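You operate a simulated robot arm through the tools that you are given. There is no shell and no other tool. Be economical: measure what you need, move in short steps, check, and stop when the job is done.

Carry out the task below with a simulated robot arm. There is one attempt and no reset: what you move stays moved.

## Task
Seat the green disc, grease its top and stand the stem on it.
Fine: in the valve body; use the orange pad and the grease tin, and put the pad back. Set down upright: orange pad. A coat counts when it lies all over at full strength: go over it till it gets no stronger.

It is judged by the outcome, as a careful person would: the job done as asked, and still so three seconds after it is handed in. It fails if anything else is knocked over, pushed out of place, dropped, spilled or broken.

## Robot
A 6-joint arm with a two-finger parallel gripper, fixed in place. Base frame: the origin is at the foot of the arm, x ahead of it, y to its left, z up; the work surface is at about z = 840. Lengths are in mm, angles in degrees, forces in N, time in s.
With the tool pointing down near the work surface it reaches from about 240 to 640 mm from the base axis. Its first joint turns from -66.0 to 66.0 degrees. Payload 2.7 kg.
The tool frame sits at the grasp point between the pads (the TCP): z along the fingers, y along the line on which they close. The tips reach 23 mm beyond it. The gripper opens to 94 mm. The fingers are 38 mm wide and 10 mm thick; the gripper's body (54 by 96 mm) begins 39 mm behind the TCP.
Orientation is told as [roll, pitch, yaw] about the base's x, y, z axes, in that order, counted from this pose: with the fingers straight down and closing along the base's y, the tool's x points along the base's -x, its y along +y and its z along -z.

## Interface
- The arm moves only by the tool arm_command. Its argument "steps" is a list of rows, each a list of 3 entries, a list of its own where there are three numbers: the shift along the base's x, y, z in mm, then the turn, a rotation vector about the base's x, y, z in degrees, then the closure, from 0 (fully open) to 1 (shut). In form: [[[x, y, z], [wx, wy, wz], gripper], ...]. A call has 1 to 12 rows; each row is the pose to reach, as a shift and turn from the pose commanded when the call began. A row lasts 0.2 s, in which the tool goes at most 50 mm and 8.6 degrees; a call with a longer step from one row to the next is refused whole, and so is a gripper value outside its range. Where a pose cannot be reached the arm comes as near as it can. A force on the tool above 70 N (or 10 N above the force at the start of the call, whichever is more), or a blocked arm, ends the call early, and 0.2 s more pass. The fingers move at their own pace (about 45 mm/s each) and stop on an object; they squeeze with about 24 N. The grip force told is the motor's: it shows also when the fingers shut on nothing. Time passes only in rows, and 0.2 s behind the last, so rows that repeat a pose let the fingers close. The reply holds the time, the measured pose of the TCP, the force on the tool along the base axes, the opening and the grip force, in the units named above and with some noise, with the torque about the TCP (base axes, N m) and any sound that the robot's microphone picked up, and new pictures: "show" is both (left out), scene, wrist or none.
- Cameras (640 x 400 px; columns grow to the right, rows downward): "scene" is fixed at [92.4, -447.3, 1405.8]; the picture's right is [0.58, -0.81, 0.00], its down [-0.45, -0.32, -0.83] and it looks along [0.68, 0.49, -0.55] (base axes); focal length 374 px, centre (320, 200). "wrist" rides on the gripper at [86, 16, -75] in the tool frame; the picture's right is [-0.18, 0.98, 0.00], its down [-0.58, -0.11, -0.81] and it looks along [-0.79, -0.15, 0.59] (tool axes); focal length 243 px, centre (320, 200). There is no depth. A picture from a camera that has moved, and an enlarged one, comes with that camera's place and axes in the base frame and with its lens.
- close_up(camera, box): a new picture of the part [left, top, right, bottom] of that camera's present view, enlarged. No time passes.
- job_done(): hands the job in; it is judged then, once.

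Work in short steps. Places have to be worked out from the pictures, the camera data and where the tool is seen: move nearer, look again, correct. Check each grasp and each placing, and mend what went wrong. You have 120 turns and 200 pictures in all, those below and enlarged ones among them. Open the gripper and draw the arm clear of the work before you hand the job in, unless the task says otherwise; then end with one line.

The tools are called after ">>>" as name(argument=value, ...) on one line, values as JSON. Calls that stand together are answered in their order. arm_command: Moves the arm, as the interface text tells. Its arguments: {"type":"object","properties":{"steps":{"type":"array"},"show":{"type":"string","enum":["both","scene","wrist","none"]}},"required":["steps"]} The other tools are called the same way: close_up (camera, box) takes an enlarged picture of a part of a camera's view; job_done () hands the job in.

At the start:

```text
clock: 0.0
position: [378.6, 37.9, 1134.7]
tool_rot: [0.0, -0.2, 0.2]
ft_force: [0.9, 1.2, -0.2]
moment: [-0.03, 0.0, -0.01]
grip_width: 93.9
gripper_force: 0.0
```

scene: 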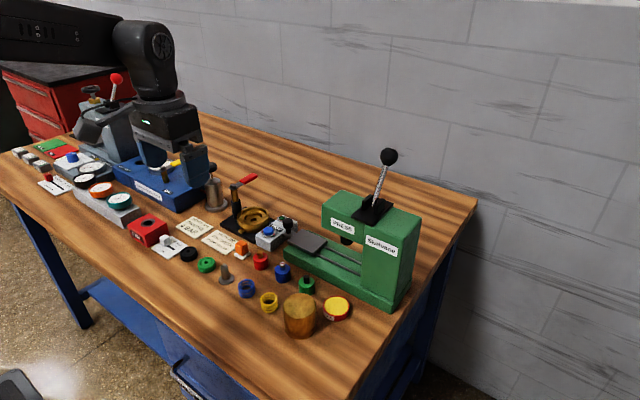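
wrist: 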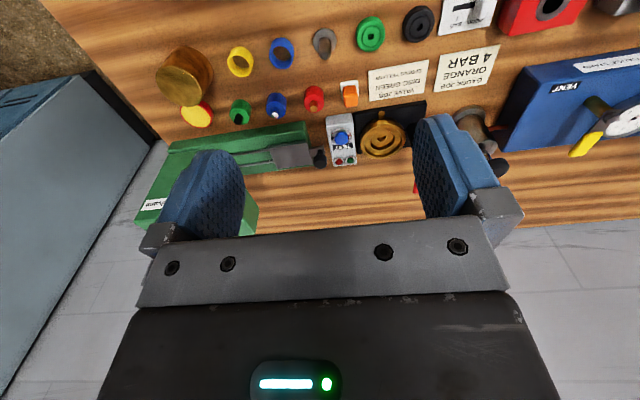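

I see a workbench with many parts; I take enlarged pictures to identify the disc, valve body, stem, pad and tin.

>>> close_up(camera="scene", box=[130, 170, 370, 340])

>>> close_up(camera="wrist", box=[140, 0, 510, 210])

>>> close_up(camera="scene", box=[10, 60, 230, 230])

```text
2.35 times, centred on (250, 255) of scene
camera zoom: at [92.4, -447.3, 1405.8], right [0.58, -0.81, 0.0], down [-0.45, -0.32, -0.83], along [0.68, 0.49, -0.55], focal length 879 px, centre (485, 71)
```

zoom: 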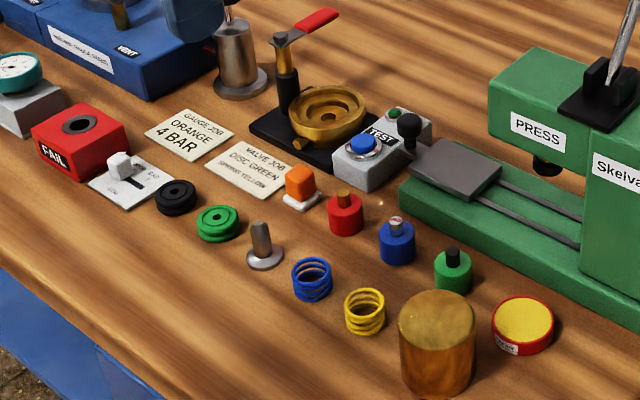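

```text
1.73 times, centred on (325, 105) of wrist
camera zoom: at [292.5, 53.9, 1209.6], right [0.18, 0.98, 0.0], down [0.58, -0.11, 0.81], along [0.79, -0.15, -0.59], focal length 420 px, centre (311, 364)
```

zoom: 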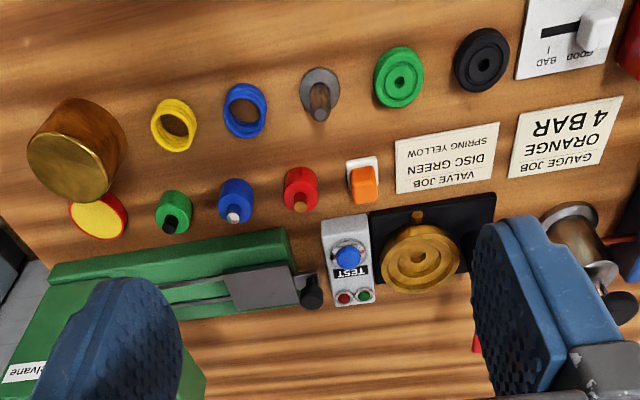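

```text
2.35 times, centred on (120, 145) of scene
camera zoom: at [92.4, -447.3, 1405.8], right [0.58, -0.81, 0.0], down [-0.45, -0.32, -0.83], along [0.68, 0.49, -0.55], focal length 879 px, centre (791, 329)
```

zoom: 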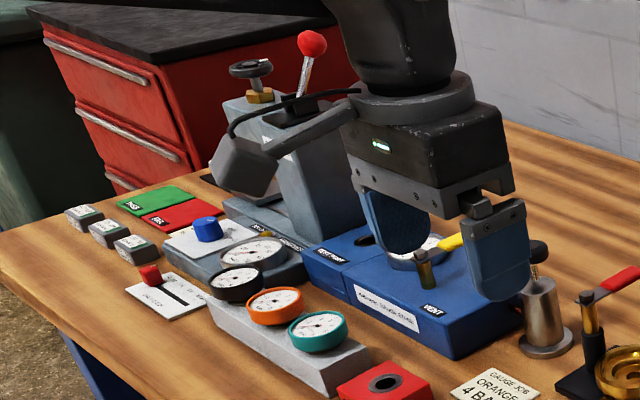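

The valve body is the brass cup on the black base, roughly at (595,113). The disc is near (434,98), the stem (432,37), the pad (502,64) and the tin (490,-197). I move closer over the body to look.

>>> arm_command(steps=[[[20, 15, -40], [0, 0, 0], 0], [[45, 30, -80], [0, 0, 0], 0], [[70, 45, -110], [0, 0, 0], 0], [[90, 60, -130], [0, 0, 0], 0], [[90, 60, -130], [0, 0, 0], 0]], show="wrist")

```text
clock: 1.2
position: [469.6, 98.0, 1003.8]
tool_rot: [0.1, -0.1, 0.1]
ft_force: [-0.1, -0.4, -0.3]
moment: [-0.04, 0.02, 0.02]
grip_width: 94.1
gripper_force: 0.1
camera wrist: at [383.5, 114.1, 1079.3], right [0.18, 0.98, 0.0], down [0.58, -0.11, 0.81], along [0.79, -0.15, -0.59], focal length 243 px, centre (320, 200)
```

wrist: 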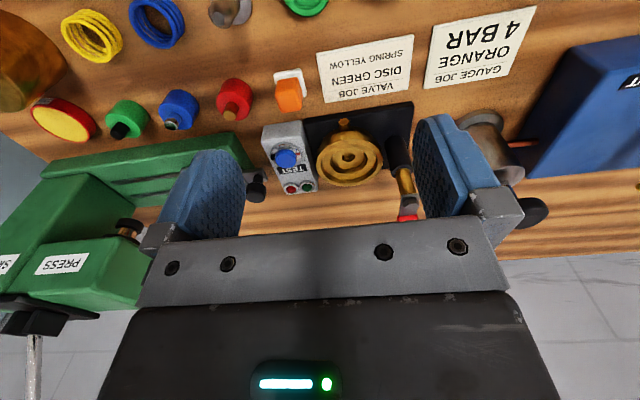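

>>> close_up(camera="wrist", box=[260, 60, 430, 230])

>>> close_up(camera="scene", box=[200, 165, 310, 265])

```text
2.35 times, centred on (345, 145) of wrist
camera zoom: at [383.5, 114.1, 1079.3], right [0.18, 0.98, 0.0], down [0.58, -0.11, 0.81], along [0.79, -0.15, -0.59], focal length 571 px, centre (261, 329)
```

zoom: 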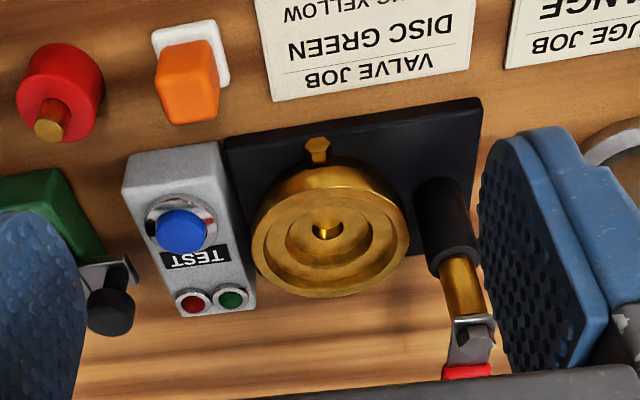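

```text
4.00 times, centred on (255, 215) of scene
camera zoom: at [92.4, -447.3, 1405.8], right [0.58, -0.81, 0.0], down [-0.45, -0.32, -0.83], along [0.68, 0.49, -0.55], focal length 1494 px, centre (580, 140)
```

zoom: 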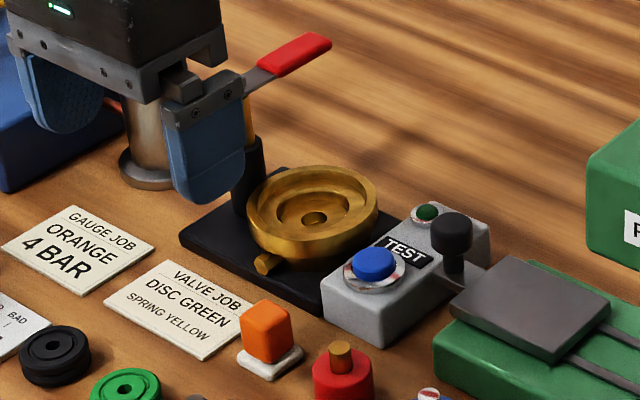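

Now I move back over the disc and stem row for a close look, also turning the tool so the fingers close along x.

>>> arm_command(steps=[[[-20, 0, -10], [0, 0, 8], 0], [[-40, 0, -20], [0, 0, 16], 0], [[-50, 0, -30], [0, 0, 24], 0], [[-50, 0, -40], [0, 0, 32], 0], [[-50, 0, -40], [0, 0, 40], 0], [[-50, 0, -40], [0, 0, 48], 0], [[-50, 0, -40], [0, 0, 56], 0], [[-50, 0, -40], [0, 0, 64], 0], [[-50, 0, -40], [0, 0, 72], 0], [[-50, 0, -40], [0, 0, 80], 0], [[-50, 0, -40], [0, 0, 88], 0], [[-50, 0, -40], [0, 0, 90], 0]], show="wrist")

```text
clock: 3.8
position: [418.8, 96.9, 965.0]
tool_rot: [0.0, 0.0, 90.2]
ft_force: [0.7, 0.4, -1.3]
moment: [-0.04, 0.01, -0.01]
grip_width: 94.0
gripper_force: 0.0
camera wrist: at [403.5, 11.3, 1039.5], right [-0.98, 0.18, 0.0], down [0.11, 0.58, 0.81], along [0.14, 0.79, -0.59], focal length 243 px, centre (320, 200)
```

wrist: 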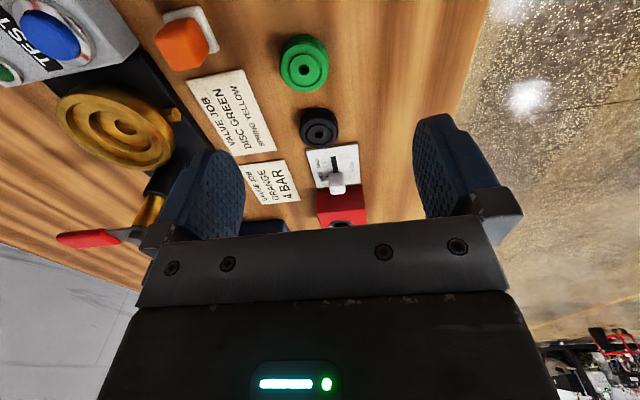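

The disc is at about (431,92). I move over it, lowering to z 905 with the fingers still open, and look.

>>> arm_command(steps=[[[6, -2, -20], [0, 0, 0], 0], [[12, -5, -40], [0, 0, 0], 0], [[12, -5, -60], [0, 0, 0], 0], [[12, -5, -60], [0, 0, 0], 0]], show="both")

```text
clock: 4.8
position: [429.7, 90.6, 903.6]
tool_rot: [0.1, -0.1, 90.2]
ft_force: [0.6, 0.2, 0.1]
moment: [-0.03, -0.03, 0.01]
grip_width: 93.9
gripper_force: 0.1
camera wrist: at [413.9, 5.0, 979.0], right [-0.98, 0.18, 0.0], down [0.11, 0.58, 0.81], along [0.15, 0.79, -0.59], focal length 243 px, centre (320, 200)
```

scene: 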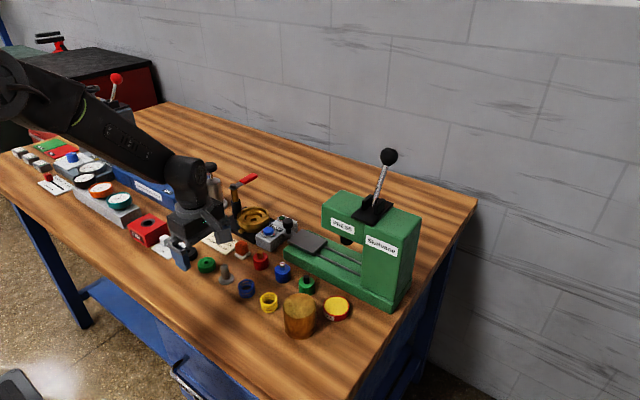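
wrist: 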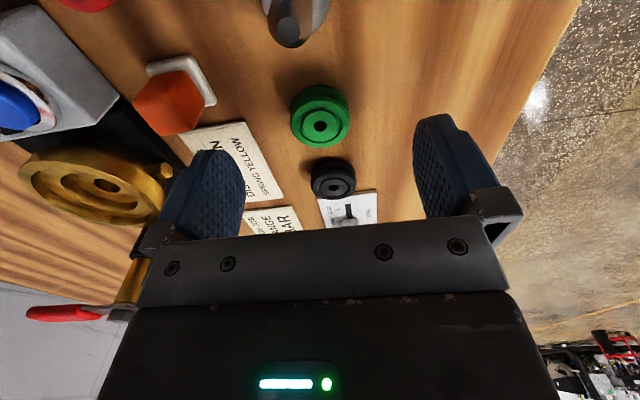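

>>> close_up(camera="wrist", box=[270, 60, 370, 210])

>>> close_up(camera="scene", box=[160, 190, 280, 290])

```text
2.67 times, centred on (320, 135) of wrist
camera zoom: at [413.9, 5.0, 979.0], right [-0.98, 0.18, 0.0], down [0.11, 0.58, 0.81], along [0.15, 0.79, -0.59], focal length 647 px, centre (320, 373)
```

zoom: 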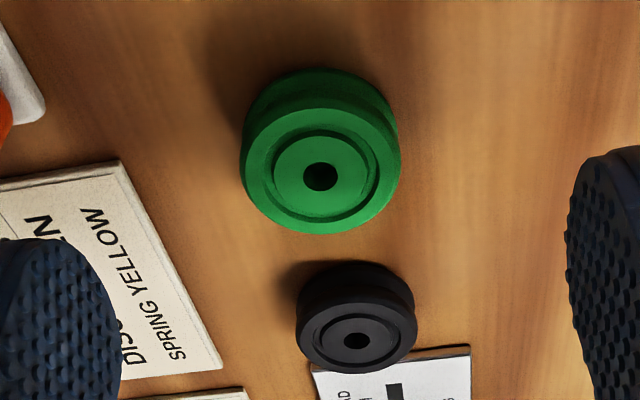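

```text
4.00 times, centred on (220, 240) of scene
camera zoom: at [92.4, -447.3, 1405.8], right [0.58, -0.81, 0.0], down [-0.45, -0.32, -0.83], along [0.68, 0.49, -0.55], focal length 1494 px, centre (720, 40)
```

zoom: 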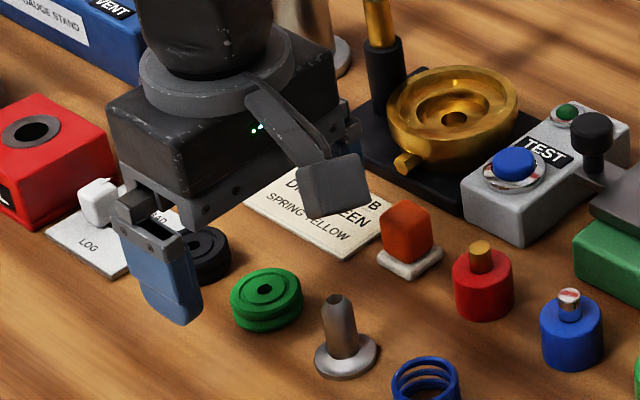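

The disc is at about (431,96), 35 mm wide, with its top near z 855. I take close-ups of the cup to judge how the fingers will fit.

>>> close_up(camera="wrist", box=[0, 130, 190, 250])

>>> close_up(camera="scene", box=[228, 195, 298, 245])

```text
3.33 times, centred on (95, 190) of wrist
camera zoom: at [413.9, 5.0, 979.0], right [-0.98, 0.18, 0.0], down [0.11, 0.58, 0.81], along [0.15, 0.79, -0.59], focal length 809 px, centre (1070, 233)
```

zoom: 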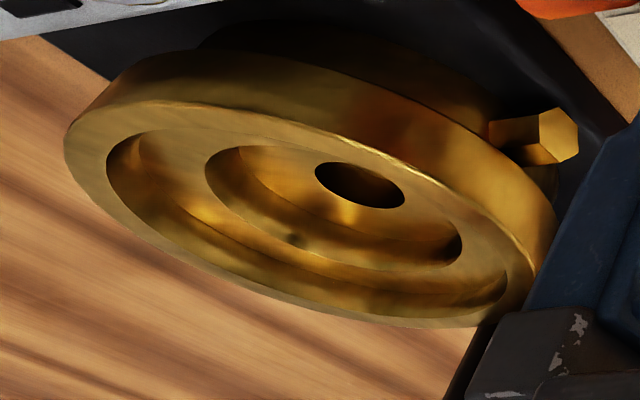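

```text
8.00 times, centred on (263, 220) of scene
camera zoom: at [92.4, -447.3, 1405.8], right [0.58, -0.81, 0.0], down [-0.45, -0.32, -0.83], along [0.68, 0.49, -0.55], focal length 2989 px, centre (776, 40)
```

zoom: 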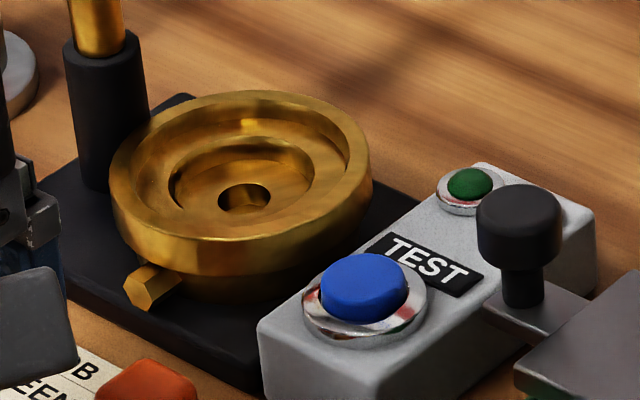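

The cup has a stepped bore: about 61 mm outer, and about 42 mm inner for the 36 mm disc. I will hold the disc by its upper flange with the tips near z 848, so I lower to TCP z 871 and close.

>>> arm_command(steps=[[[1, 5, 0], [0, 0, 0], 0.36], [[1, 5, -15], [0, 0, 0], 0.36], [[1, 5, -25], [0, 0, 0], 0.36], [[1, 5, -32.5], [0, 0, 0], 0.36]], show="both")

```text
clock: 5.8
position: [432.0, 95.8, 872.9]
tool_rot: [0.2, -0.1, 90.2]
ft_force: [0.3, -0.1, 0.4]
moment: [0.0, 0.01, 0.03]
grip_width: 60.5
gripper_force: 0.1
camera wrist: at [416.2, 11.0, 947.2], right [-0.98, 0.18, 0.0], down [0.11, 0.58, 0.81], along [0.15, 0.79, -0.59], focal length 243 px, centre (320, 200)
```

scene: 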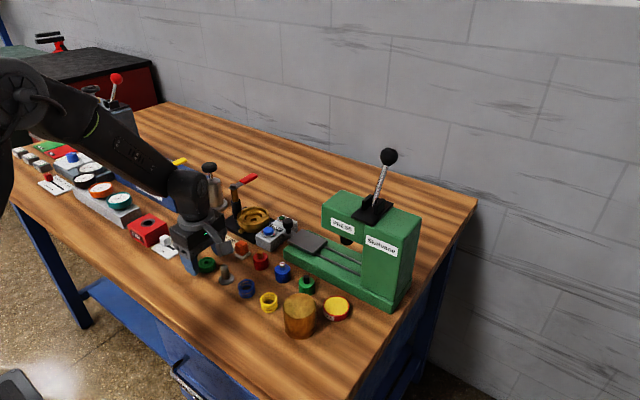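
wrist: 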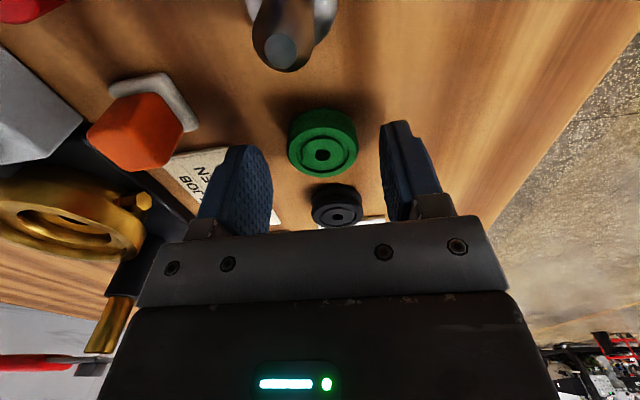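

The disc sits between the fingers, with the tips at its upper part. I close and check.

>>> arm_command(steps=[[[0, 0, -1], [0, 0, 0], 0.55], [[0, 0, -1], [0, 0, 0], 0.75], [[0, 0, -1], [0, 0, 0], 0.75], [[0, 0, -1], [0, 0, 0], 0.75]], show="wrist")

>>> close_up(camera="scene", box=[160, 190, 280, 290])

```text
clock: 6.8
position: [431.7, 96.5, 871.6]
tool_rot: [0.1, -0.1, 90.1]
ft_force: [0.5, 0.1, 0.1]
moment: [0.02, -0.06, -0.01]
grip_width: 35.2
gripper_force: 24.1
camera wrist: at [416.2, 11.1, 946.2], right [-0.98, 0.18, 0.0], down [0.11, 0.58, 0.81], along [0.15, 0.79, -0.59], focal length 243 px, centre (320, 200)
```

wrist: 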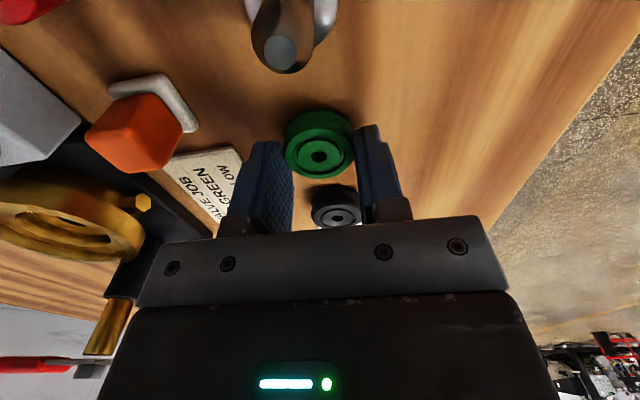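

```text
4.00 times, centred on (220, 240) of scene
camera zoom: at [92.4, -447.3, 1405.8], right [0.58, -0.81, 0.0], down [-0.45, -0.32, -0.83], along [0.68, 0.49, -0.55], focal length 1494 px, centre (720, 40)
```

zoom: 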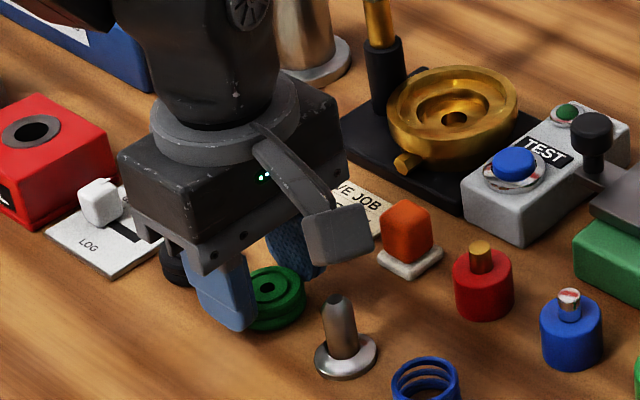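

The disc is gripped (35.2 mm) and centred. I lift and carry it to just short of the cup at a safe height, then look.

>>> arm_command(steps=[[[0, 0, 20], [0, 0, 0], 0.75], [[0, 0, 60], [0, 0, 0], 0.75], [[30, 4, 80], [0, 0, 0], 0.75], [[65, 8, 80], [0, 0, 0], 0.75], [[100, 12, 80], [0, 0, 0], 0.75], [[135, 16, 80], [0, 0, 0], 0.75], [[159, 16, 80], [0, 0, 0], 0.75], [[159, 16, 80], [0, 0, 0], 0.75]], show="both")

>>> close_up(camera="wrist", box=[220, 60, 420, 230])

>>> close_up(camera="scene", box=[200, 155, 310, 255])

```text
clock: 8.6
position: [589.8, 112.9, 951.3]
tool_rot: [0.1, -0.1, 90.1]
ft_force: [0.6, -0.8, -0.1]
moment: [0.01, 0.01, -0.01]
grip_width: 35.1
gripper_force: 24.0
camera wrist: at [574.9, 28.0, 1025.6], right [-0.98, 0.18, 0.0], down [0.11, 0.58, 0.81], along [0.15, 0.79, -0.59], focal length 243 px, centre (320, 200)
```

scene: 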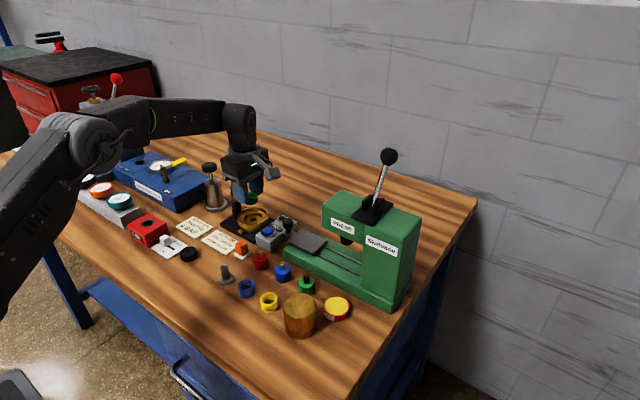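
wrist: 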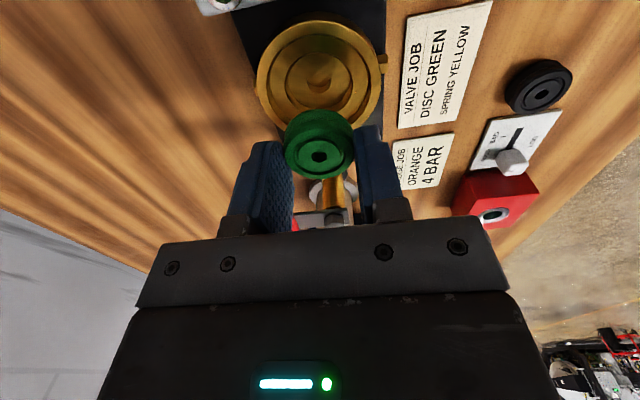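

```text
2.35 times, centred on (320, 145) of wrist
camera zoom: at [574.9, 28.0, 1025.6], right [-0.98, 0.18, 0.0], down [0.11, 0.58, 0.81], along [0.15, 0.79, -0.59], focal length 571 px, centre (320, 329)
```

zoom: 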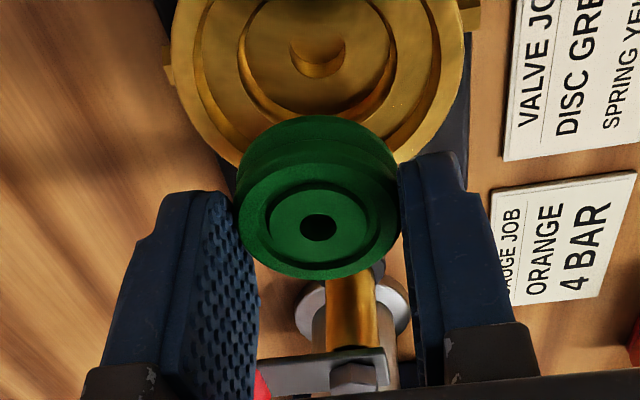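

```text
4.00 times, centred on (255, 205) of scene
camera zoom: at [92.4, -447.3, 1405.8], right [0.58, -0.81, 0.0], down [-0.45, -0.32, -0.83], along [0.68, 0.49, -0.55], focal length 1494 px, centre (580, 180)
```

zoom: 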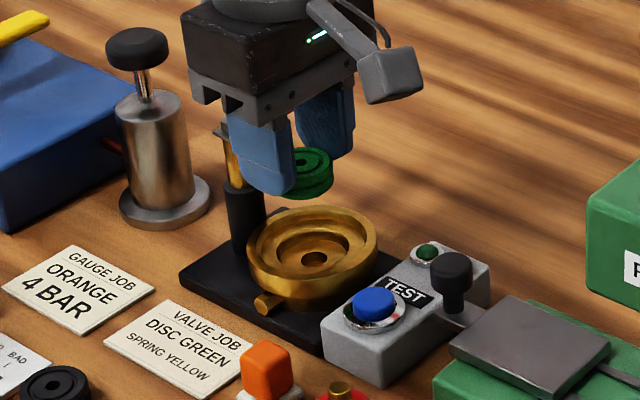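

I zoom in on the cup to refine its centre.

>>> close_up(camera="wrist", box=[230, 0, 410, 112])

>>> close_up(camera="scene", box=[255, 200, 300, 235])

```text
3.56 times, centred on (320, 56) of wrist
camera zoom: at [574.9, 28.0, 1025.6], right [-0.98, 0.18, 0.0], down [0.11, 0.58, 0.81], along [0.15, 0.79, -0.59], focal length 863 px, centre (320, 712)
```

zoom: 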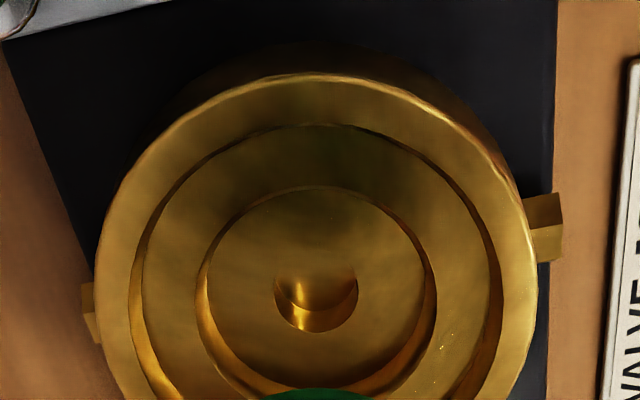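

```text
11.43 times, centred on (278, 218) of scene
camera zoom: at [92.4, -447.3, 1405.8], right [0.58, -0.81, 0.0], down [-0.45, -0.32, -0.83], along [0.68, 0.49, -0.55], focal length 4270 px, centre (806, 0)
```

zoom: 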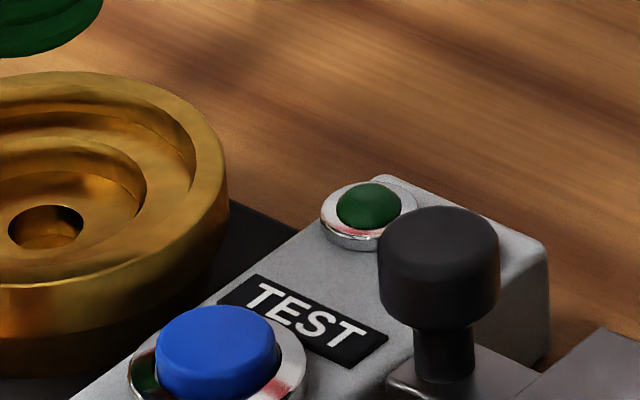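

The cup centre is about (591.4,112.4) and the held disc about (591.1,113.6). I correct by (0.3,-1) and lower to just above the recess.

>>> arm_command(steps=[[[0.3, -1, -10], [0, 0, 0], 0.75], [[0.3, -1, -25], [0, 0, 0], 0.75], [[0.3, -1, -36], [0, 0, 0], 0.75], [[0.3, -1, -42], [0, 0, 0], 0.75], [[0.3, -1, -42], [0, 0, 0], 0.75]], show="wrist")

>>> close_up(camera="wrist", box=[220, 70, 420, 230])

>>> close_up(camera="scene", box=[215, 175, 295, 245])

```text
clock: 9.8
position: [590.5, 113.8, 908.1]
tool_rot: [0.1, -0.1, 90.1]
ft_force: [1.2, -1.0, 0.1]
moment: [0.01, 0.02, 0.0]
grip_width: 35.1
gripper_force: 24.0
camera wrist: at [575.4, 26.9, 983.5], right [-0.98, 0.18, 0.0], down [0.11, 0.58, 0.81], along [0.15, 0.79, -0.59], focal length 243 px, centre (320, 200)
```

wrist: 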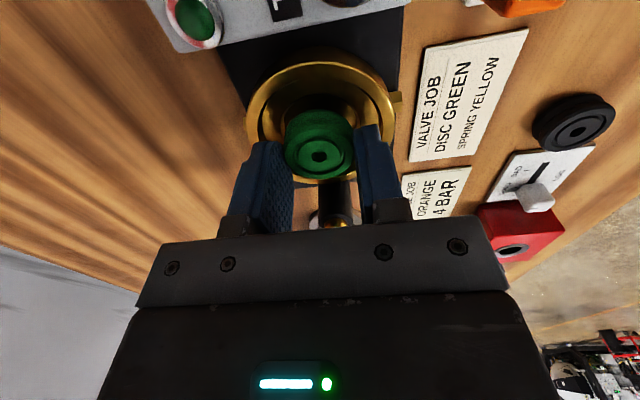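

```text
2.50 times, centred on (320, 150) of wrist
camera zoom: at [575.4, 26.9, 983.5], right [-0.98, 0.18, 0.0], down [0.11, 0.58, 0.81], along [0.15, 0.79, -0.59], focal length 606 px, centre (320, 325)
```

zoom: 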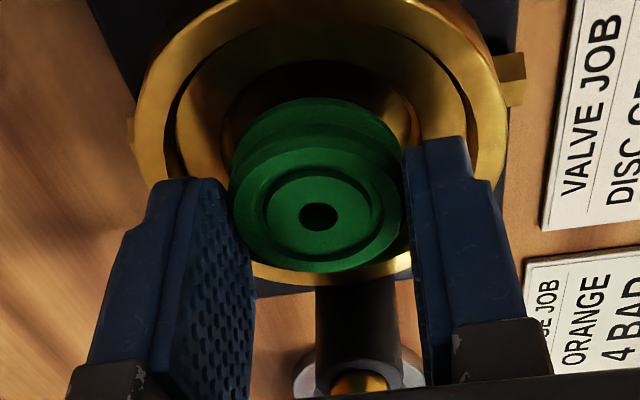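

```text
5.71 times, centred on (255, 210) of scene
camera zoom: at [92.4, -447.3, 1405.8], right [0.58, -0.81, 0.0], down [-0.45, -0.32, -0.83], along [0.68, 0.49, -0.55], focal length 2135 px, centre (691, 143)
```

zoom: 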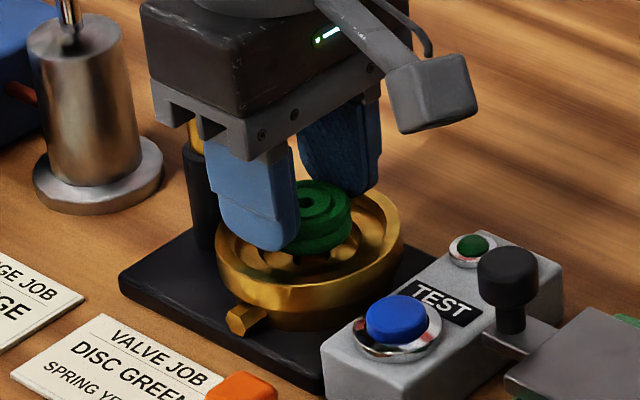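

The disc is aligned over the recess within about 1 mm. I lower gently toward seating and watch the force.

>>> arm_command(steps=[[[-0.8, -0.5, -3], [0, 0, 0], 0.75], [[-0.8, -0.5, -7], [0, 0, 0], 0.75], [[-0.8, -0.5, -9], [0, 0, 0], 0.75], [[-0.8, -0.5, -10], [0, 0, 0], 0.75]], show="wrist")

>>> close_up(camera="scene", box=[215, 175, 295, 245])

```text
clock: 10.8
position: [590.9, 111.3, 902.4]
tool_rot: [-0.1, -0.1, 90.1]
ft_force: [-14.5, -4.3, 23.9]
moment: [0.32, -0.34, 0.13]
grip_width: 34.7
gripper_force: 24.1
camera wrist: at [574.6, 26.0, 977.3], right [-0.98, 0.18, 0.0], down [0.11, 0.58, 0.81], along [0.15, 0.79, -0.59], focal length 243 px, centre (320, 200)
```

wrist: 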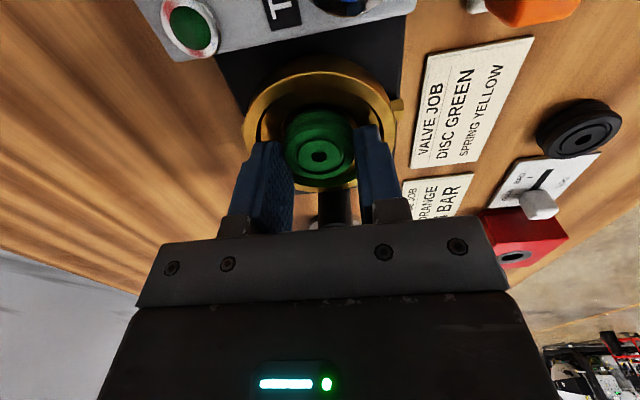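

```text
5.71 times, centred on (255, 210) of scene
camera zoom: at [91.6, -447.5, 1405.8], right [0.58, -0.81, 0.0], down [-0.45, -0.32, -0.83], along [0.68, 0.49, -0.55], focal length 2135 px, centre (691, 143)
```

zoom: 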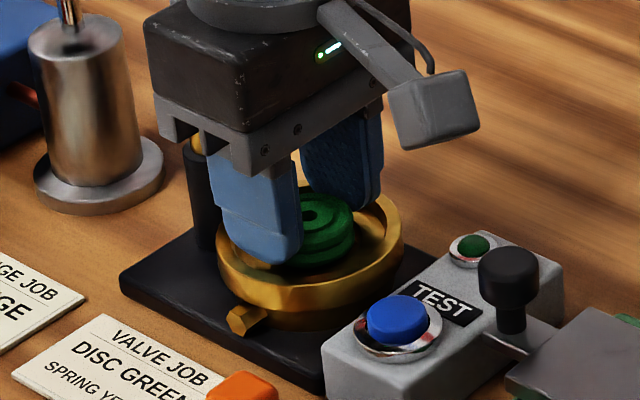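

I met contact early, at z 902.4 with 24 N; either the finger corners are on the rim or the disc is on the ledge. I back up a little and look closely.

>>> arm_command(steps=[[[0, 0, 5], [0, 0, 0], 0.75], [[0, 0, 6], [0, 0, 0], 0.75]], show="none")

>>> close_up(camera="wrist", box=[230, 50, 410, 210])

>>> close_up(camera="scene", box=[235, 190, 285, 235])

```text
clock: 11.4
position: [589.7, 112.2, 903.6]
tool_rot: [0.3, -0.2, 90.0]
ft_force: [-0.5, -0.1, -0.6]
moment: [0.0, 0.0, 0.03]
grip_width: 35.2
gripper_force: 24.2
```

```text
2.50 times, centred on (320, 130) of wrist
camera zoom: at [574.6, 26.7, 978.3], right [-0.98, 0.18, 0.01], down [0.11, 0.58, 0.81], along [0.14, 0.79, -0.59], focal length 606 px, centre (320, 375)
```

zoom: 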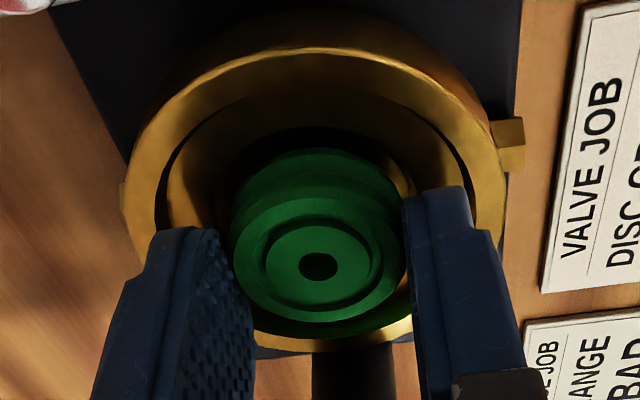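

```text
8.89 times, centred on (260, 212) of scene
camera zoom: at [92.4, -447.3, 1405.9], right [0.58, -0.81, 0.0], down [-0.45, -0.32, -0.83], along [0.68, 0.49, -0.55], focal length 3321 px, centre (853, 89)
```

zoom: 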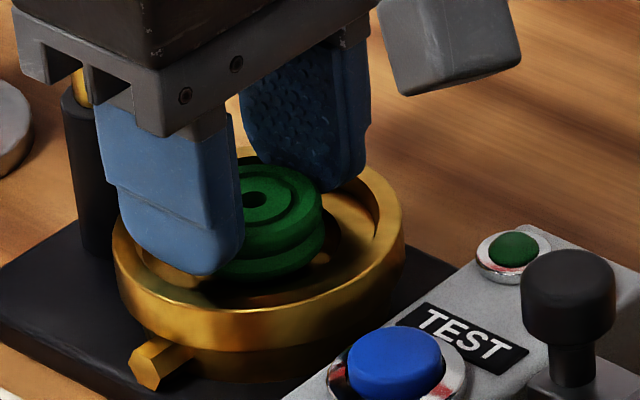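

The finger corners meet the cup rim (z about 879.5), while the disc bottom is near 872 and the seat floor about 862.5. A shallower grip will let the disc enter the recess before release, so I carry it back to its spot, set it down and regrip it higher.

>>> arm_command(steps=[[[0, 0, 20], [0, 0, 0], 0.75], [[0, 0, 45], [0, 0, 0], 0.75], [[-40, -4, 45], [0, 0, 0], 0.75], [[-80, -8, 45], [0, 0, 0], 0.75], [[-120, -12, 40], [0, 0, 0], 0.75], [[-155, -16, 25], [0, 0, 0], 0.75], [[-158, -16, 0], [0, 0, 0], 0.75], [[-158, -16, -20], [0, 0, 0], 0.75], [[-158, -16, -27], [0, 0, 0], 0.75], [[-158, -16, -29], [0, 0, 0], 0.75], [[-158, -16, -29], [0, 0, 0], 0.75]], show="wrist")

```text
clock: 13.8
position: [430.9, 94.9, 877.4]
tool_rot: [0.1, -0.1, 90.1]
ft_force: [0.0, -0.8, -0.6]
moment: [-0.01, 0.01, 0.01]
grip_width: 34.9
gripper_force: 24.3
camera wrist: at [415.8, 9.5, 951.4], right [-0.98, 0.18, 0.0], down [0.11, 0.58, 0.81], along [0.15, 0.79, -0.59], focal length 243 px, centre (320, 200)
```

wrist: 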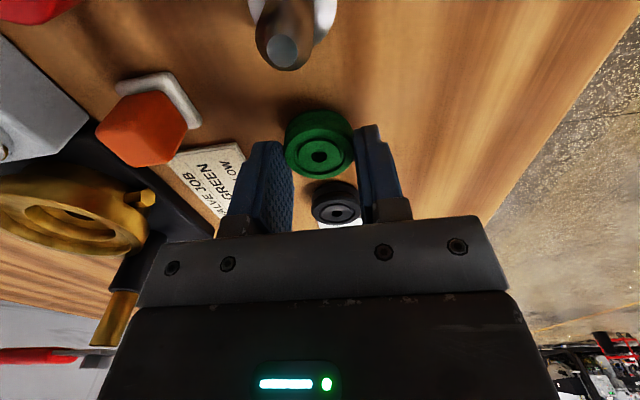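

The disc is about 5 mm above the table; I lower it to touch and release.

>>> arm_command(steps=[[[0, 1, -3], [0, 0, 0], 0.75], [[0, 1, -4.5], [0, 0, 0], 0.75], [[0, 1, -5], [0, 0, 0], 0.75], [[0, 1, -5], [0, 0, 0], 0.55], [[0, 1, -5], [0, 0, 0], 0.5]], show="none")

>>> close_up(camera="scene", box=[180, 240, 240, 290])

```text
clock: 15.0
position: [431.8, 95.3, 870.9]
tool_rot: [0.1, 0.0, 90.2]
ft_force: [-0.3, -1.3, -0.8]
moment: [-0.03, 0.0, 0.02]
grip_width: 47.0
gripper_force: 0.1
```

```text
8.00 times, centred on (210, 265) of scene
camera zoom: at [92.4, -447.3, 1405.8], right [0.58, -0.81, 0.0], down [-0.45, -0.32, -0.83], along [0.68, 0.49, -0.55], focal length 2989 px, centre (1200, -320)
```

zoom: 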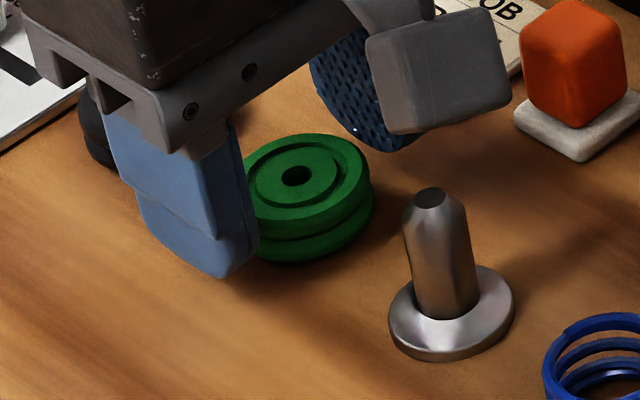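

The disc stands free and flat. I raise by 3.7 mm and regrip it shallowly.

>>> arm_command(steps=[[[0, 0.5, 3.7], [0, 0, 0], 0.5], [[0, 0.5, 3.7], [0, 0, 0], 0.6], [[0, 0.5, 3.7], [0, 0, 0], 0.75], [[0, 0.5, 3.7], [0, 0, 0], 0.75], [[0, 0.5, 3.7], [0, 0, 0], 0.75], [[0, 0.5, 20], [0, 0, 0], 0.75], [[0, 0.5, 40], [0, 0, 0], 0.75]], show="wrist")

>>> close_up(camera="scene", box=[180, 220, 240, 270])

```text
clock: 16.6
position: [432.4, 98.6, 912.4]
tool_rot: [0.0, -0.2, 90.2]
ft_force: [-0.4, -0.6, -0.6]
moment: [0.01, -0.03, 0.01]
grip_width: 34.6
gripper_force: 23.7
camera wrist: at [417.1, 11.4, 986.9], right [-0.98, 0.18, 0.0], down [0.11, 0.58, 0.81], along [0.15, 0.79, -0.59], focal length 243 px, centre (320, 200)
```

wrist: 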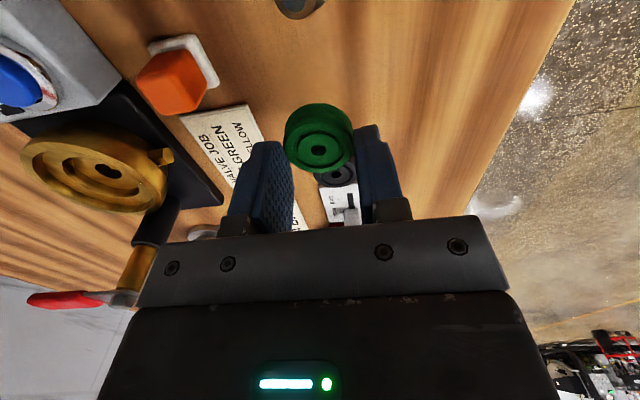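

```text
8.00 times, centred on (210, 245) of scene
camera zoom: at [92.4, -447.3, 1405.8], right [0.58, -0.81, 0.0], down [-0.45, -0.32, -0.83], along [0.68, 0.49, -0.55], focal length 2989 px, centre (1200, -160)
```

zoom: 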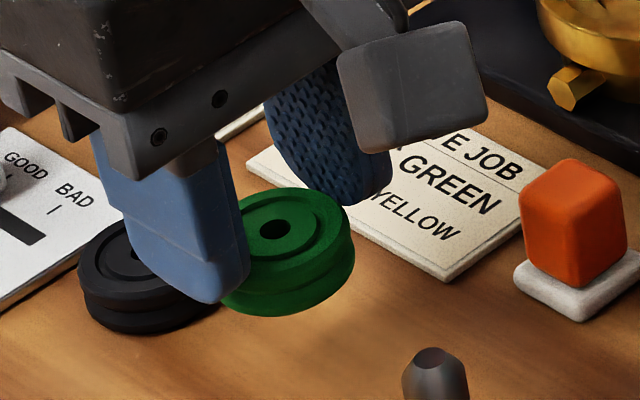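

The shallow grip holds and the disc is level. I carry it back over the cup and check alignment.

>>> arm_command(steps=[[[10, 2, 20], [0, 0, 0], 0.75], [[50, 6, 25], [0, 0, 0], 0.75], [[90, 10, 25], [0, 0, 0], 0.75], [[130, 15, 25], [0, 0, 0], 0.75], [[158.5, 17, 22], [0, 0, 0], 0.75], [[158.5, 17, 10], [0, 0, 0], 0.75], [[158.5, 17, 6], [0, 0, 0], 0.75], [[158.5, 17, 6], [0, 0, 0], 0.75]], show="none")

>>> close_up(camera="wrist", box=[230, 40, 410, 200])

>>> close_up(camera="scene", box=[235, 180, 285, 235])

```text
clock: 18.4
position: [589.3, 114.9, 916.8]
tool_rot: [0.1, -0.1, 90.1]
ft_force: [0.2, 0.0, 0.3]
moment: [-0.01, 0.01, -0.01]
grip_width: 35.2
gripper_force: 23.7
```

```text
2.50 times, centred on (320, 120) of wrist
camera zoom: at [574.0, 27.9, 992.7], right [-0.98, 0.18, 0.0], down [0.11, 0.58, 0.81], along [0.15, 0.79, -0.59], focal length 606 px, centre (320, 400)
```

zoom: 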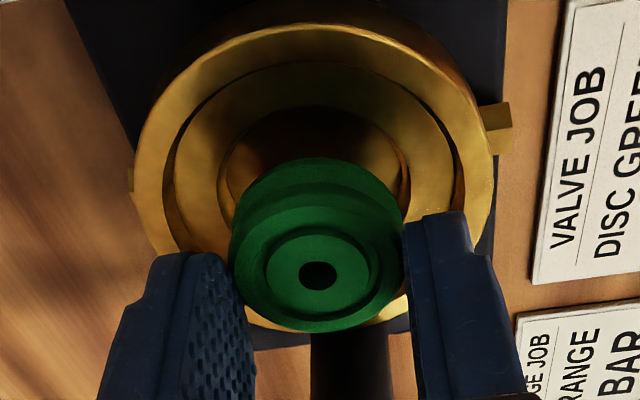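

```text
7.27 times, centred on (260, 208) of scene
camera zoom: at [92.4, -447.3, 1405.8], right [0.58, -0.81, 0.0], down [-0.45, -0.32, -0.83], along [0.68, 0.49, -0.55], focal length 2717 px, centre (756, 146)
```

zoom: 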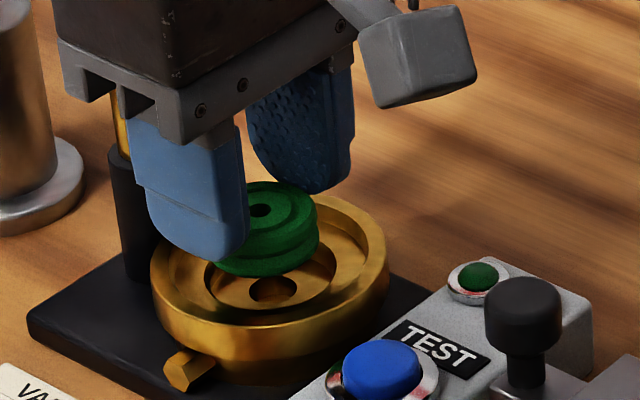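

The disc is within about 1.5 mm of the cup centre. I correct by (0.5,-1.5) and lower to just above the finger/rim contact height.

>>> arm_command(steps=[[[0.5, -1.5, -3], [0, 0, 0], 0.75], [[0.5, -1.5, -7], [0, 0, 0], 0.75], [[0.5, -1.5, -10], [0, 0, 0], 0.75], [[0.5, -1.5, -12.5], [0, 0, 0], 0.75], [[0.5, -1.5, -12.5], [0, 0, 0], 0.75]], show="none")

>>> close_up(camera="wrist", box=[230, 40, 410, 200])

>>> close_up(camera="scene", box=[235, 180, 285, 235])

```text
clock: 19.6
position: [592.1, 111.2, 904.0]
tool_rot: [0.1, -0.1, 90.1]
ft_force: [0.5, -0.8, 1.2]
moment: [-0.02, 0.04, -0.04]
grip_width: 35.0
gripper_force: 24.1
```

```text
2.50 times, centred on (320, 120) of wrist
camera zoom: at [575.7, 26.4, 979.2], right [-0.98, 0.18, 0.0], down [0.11, 0.58, 0.81], along [0.15, 0.79, -0.59], focal length 606 px, centre (320, 400)
```

zoom: 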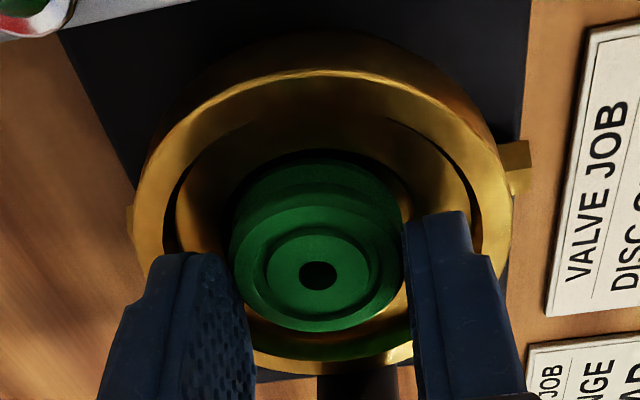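

```text
7.27 times, centred on (260, 208) of scene
camera zoom: at [92.4, -447.3, 1405.8], right [0.58, -0.81, 0.0], down [-0.45, -0.32, -0.83], along [0.68, 0.49, -0.55], focal length 2717 px, centre (756, 146)
```

zoom: 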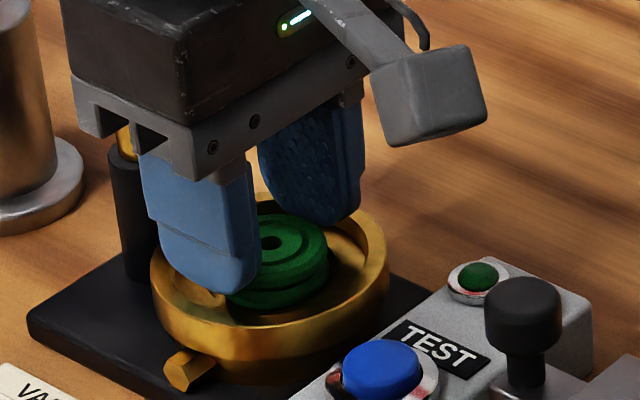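

The disc is centred over the recess, with its bottom slightly inside it and the tips just above the rim. I open slightly to let it settle.

>>> arm_command(steps=[[[-0.3, 0.3, -0.5], [0, 0, 0], 0.75], [[-0.3, 0.3, -0.5], [0, 0, 0], 0.55], [[-0.3, 0.3, -0.5], [0, 0, 0], 0.5], [[-0.3, 0.3, 5], [0, 0, 0], 0.5], [[-0.3, 0.3, 30], [0, 0, 0], 0.5]], show="none")

>>> close_up(camera="wrist", box=[230, 30, 410, 190])

>>> close_up(camera="scene", box=[235, 180, 285, 235])

```text
clock: 20.8
position: [590.8, 112.4, 934.2]
tool_rot: [0.0, 0.0, 90.2]
ft_force: [-0.1, -0.1, -0.3]
moment: [0.01, 0.0, 0.03]
grip_width: 47.0
gripper_force: 0.0
```

```text
2.50 times, centred on (320, 110) of wrist
camera zoom: at [574.7, 26.2, 1009.5], right [-0.98, 0.18, 0.0], down [0.11, 0.58, 0.81], along [0.15, 0.79, -0.59], focal length 606 px, centre (320, 425)
```

zoom: 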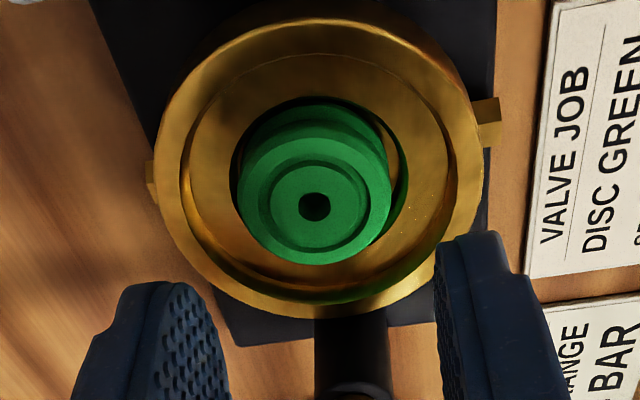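

```text
7.27 times, centred on (260, 208) of scene
camera zoom: at [92.4, -447.3, 1405.8], right [0.58, -0.81, 0.0], down [-0.45, -0.32, -0.83], along [0.68, 0.49, -0.55], focal length 2717 px, centre (756, 146)
```

zoom: 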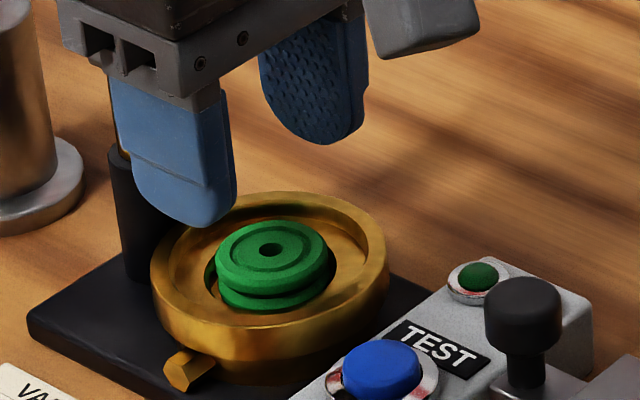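

The disc sits flat in the recess. Next is the orange pad near (502,64), so I move over it at height and look.

>>> arm_command(steps=[[[0, 0, 20], [0, 0, 0], 0.5], [[-30, -15, 20], [0, 0, 0], 0.5], [[-60, -30, 10], [0, 0, 0], 0.5], [[-88, -46, 0], [0, 0, 0], 0.5], [[-88, -46, 0], [0, 0, 0], 0.5]], show="wrist")

>>> close_up(camera="wrist", box=[230, 30, 410, 190])

>>> close_up(camera="scene", box=[210, 215, 270, 275])

```text
clock: 22.0
position: [501.5, 65.4, 935.8]
tool_rot: [0.1, 0.0, 90.2]
ft_force: [-0.7, -0.1, 0.8]
moment: [0.0, 0.01, 0.01]
grip_width: 46.8
gripper_force: 0.0
camera wrist: at [486.1, -20.3, 1010.4], right [-0.98, 0.18, 0.0], down [0.11, 0.58, 0.81], along [0.15, 0.79, -0.59], focal length 243 px, centre (320, 200)
```

wrist: 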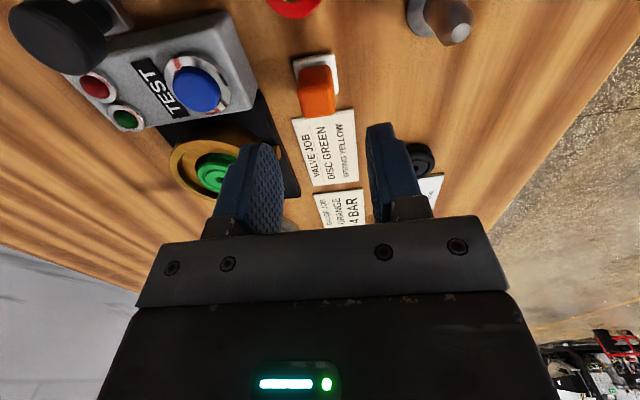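

```text
2.50 times, centred on (320, 110) of wrist
camera zoom: at [486.1, -20.3, 1010.4], right [-0.98, 0.18, 0.0], down [0.11, 0.58, 0.81], along [0.15, 0.79, -0.59], focal length 606 px, centre (320, 425)
```

zoom: 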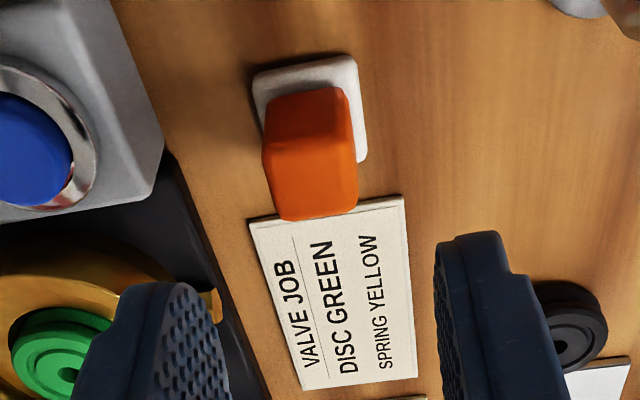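

```text
6.67 times, centred on (240, 245) of scene
camera zoom: at [92.4, -447.3, 1405.8], right [0.58, -0.81, 0.0], down [-0.45, -0.32, -0.83], along [0.68, 0.49, -0.55], focal length 2491 px, centre (853, -100)
```

zoom: 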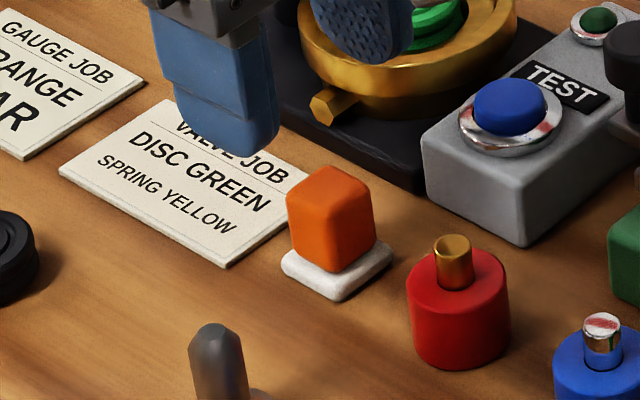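

The pad is axis-aligned at about (503.8,62), with its cube top near z 876 and a 28 mm base. I lower around the cube to TCP z 876 and close.

>>> arm_command(steps=[[[2.3, -3.4, -15], [0, 0, 0], 0.5], [[2.3, -3.4, -35], [0, 0, 0], 0.5], [[2.3, -3.4, -52], [0, 0, 0], 0.5], [[2.3, -3.4, -59], [0, 0, 0], 0.5], [[2.3, -3.4, -59], [0, 0, 0], 0.5]], show="wrist")

>>> close_up(camera="scene", box=[210, 215, 270, 275])

```text
clock: 23.2
position: [504.9, 63.7, 876.1]
tool_rot: [0.0, -0.1, 90.1]
ft_force: [-0.9, -0.6, -0.6]
moment: [0.03, -0.01, -0.01]
grip_width: 46.8
gripper_force: 0.1
camera wrist: at [489.6, -22.5, 950.9], right [-0.98, 0.18, 0.0], down [0.11, 0.58, 0.81], along [0.15, 0.79, -0.59], focal length 243 px, centre (320, 200)
```

wrist: 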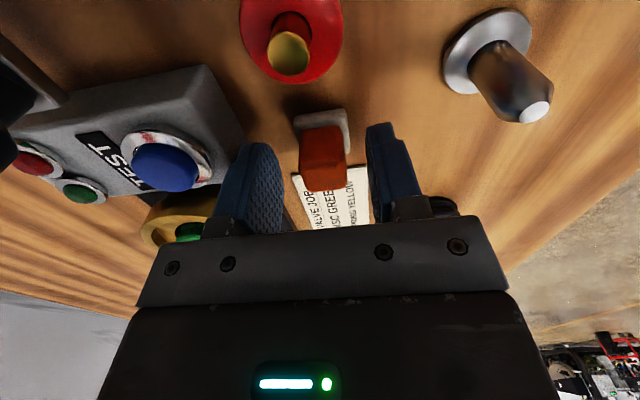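

```text
6.67 times, centred on (240, 245) of scene
camera zoom: at [92.4, -447.3, 1405.8], right [0.58, -0.81, 0.0], down [-0.45, -0.32, -0.83], along [0.68, 0.49, -0.55], focal length 2491 px, centre (853, -100)
```

zoom: 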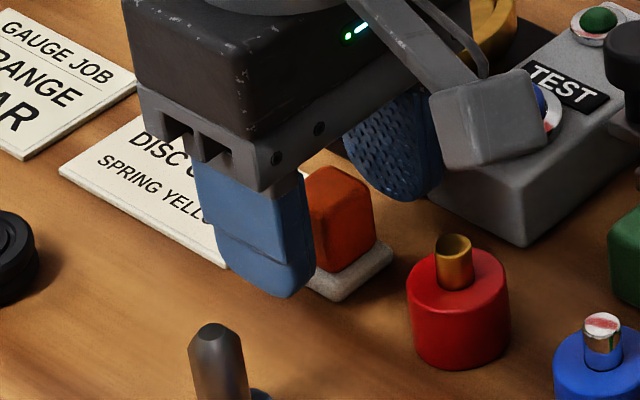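

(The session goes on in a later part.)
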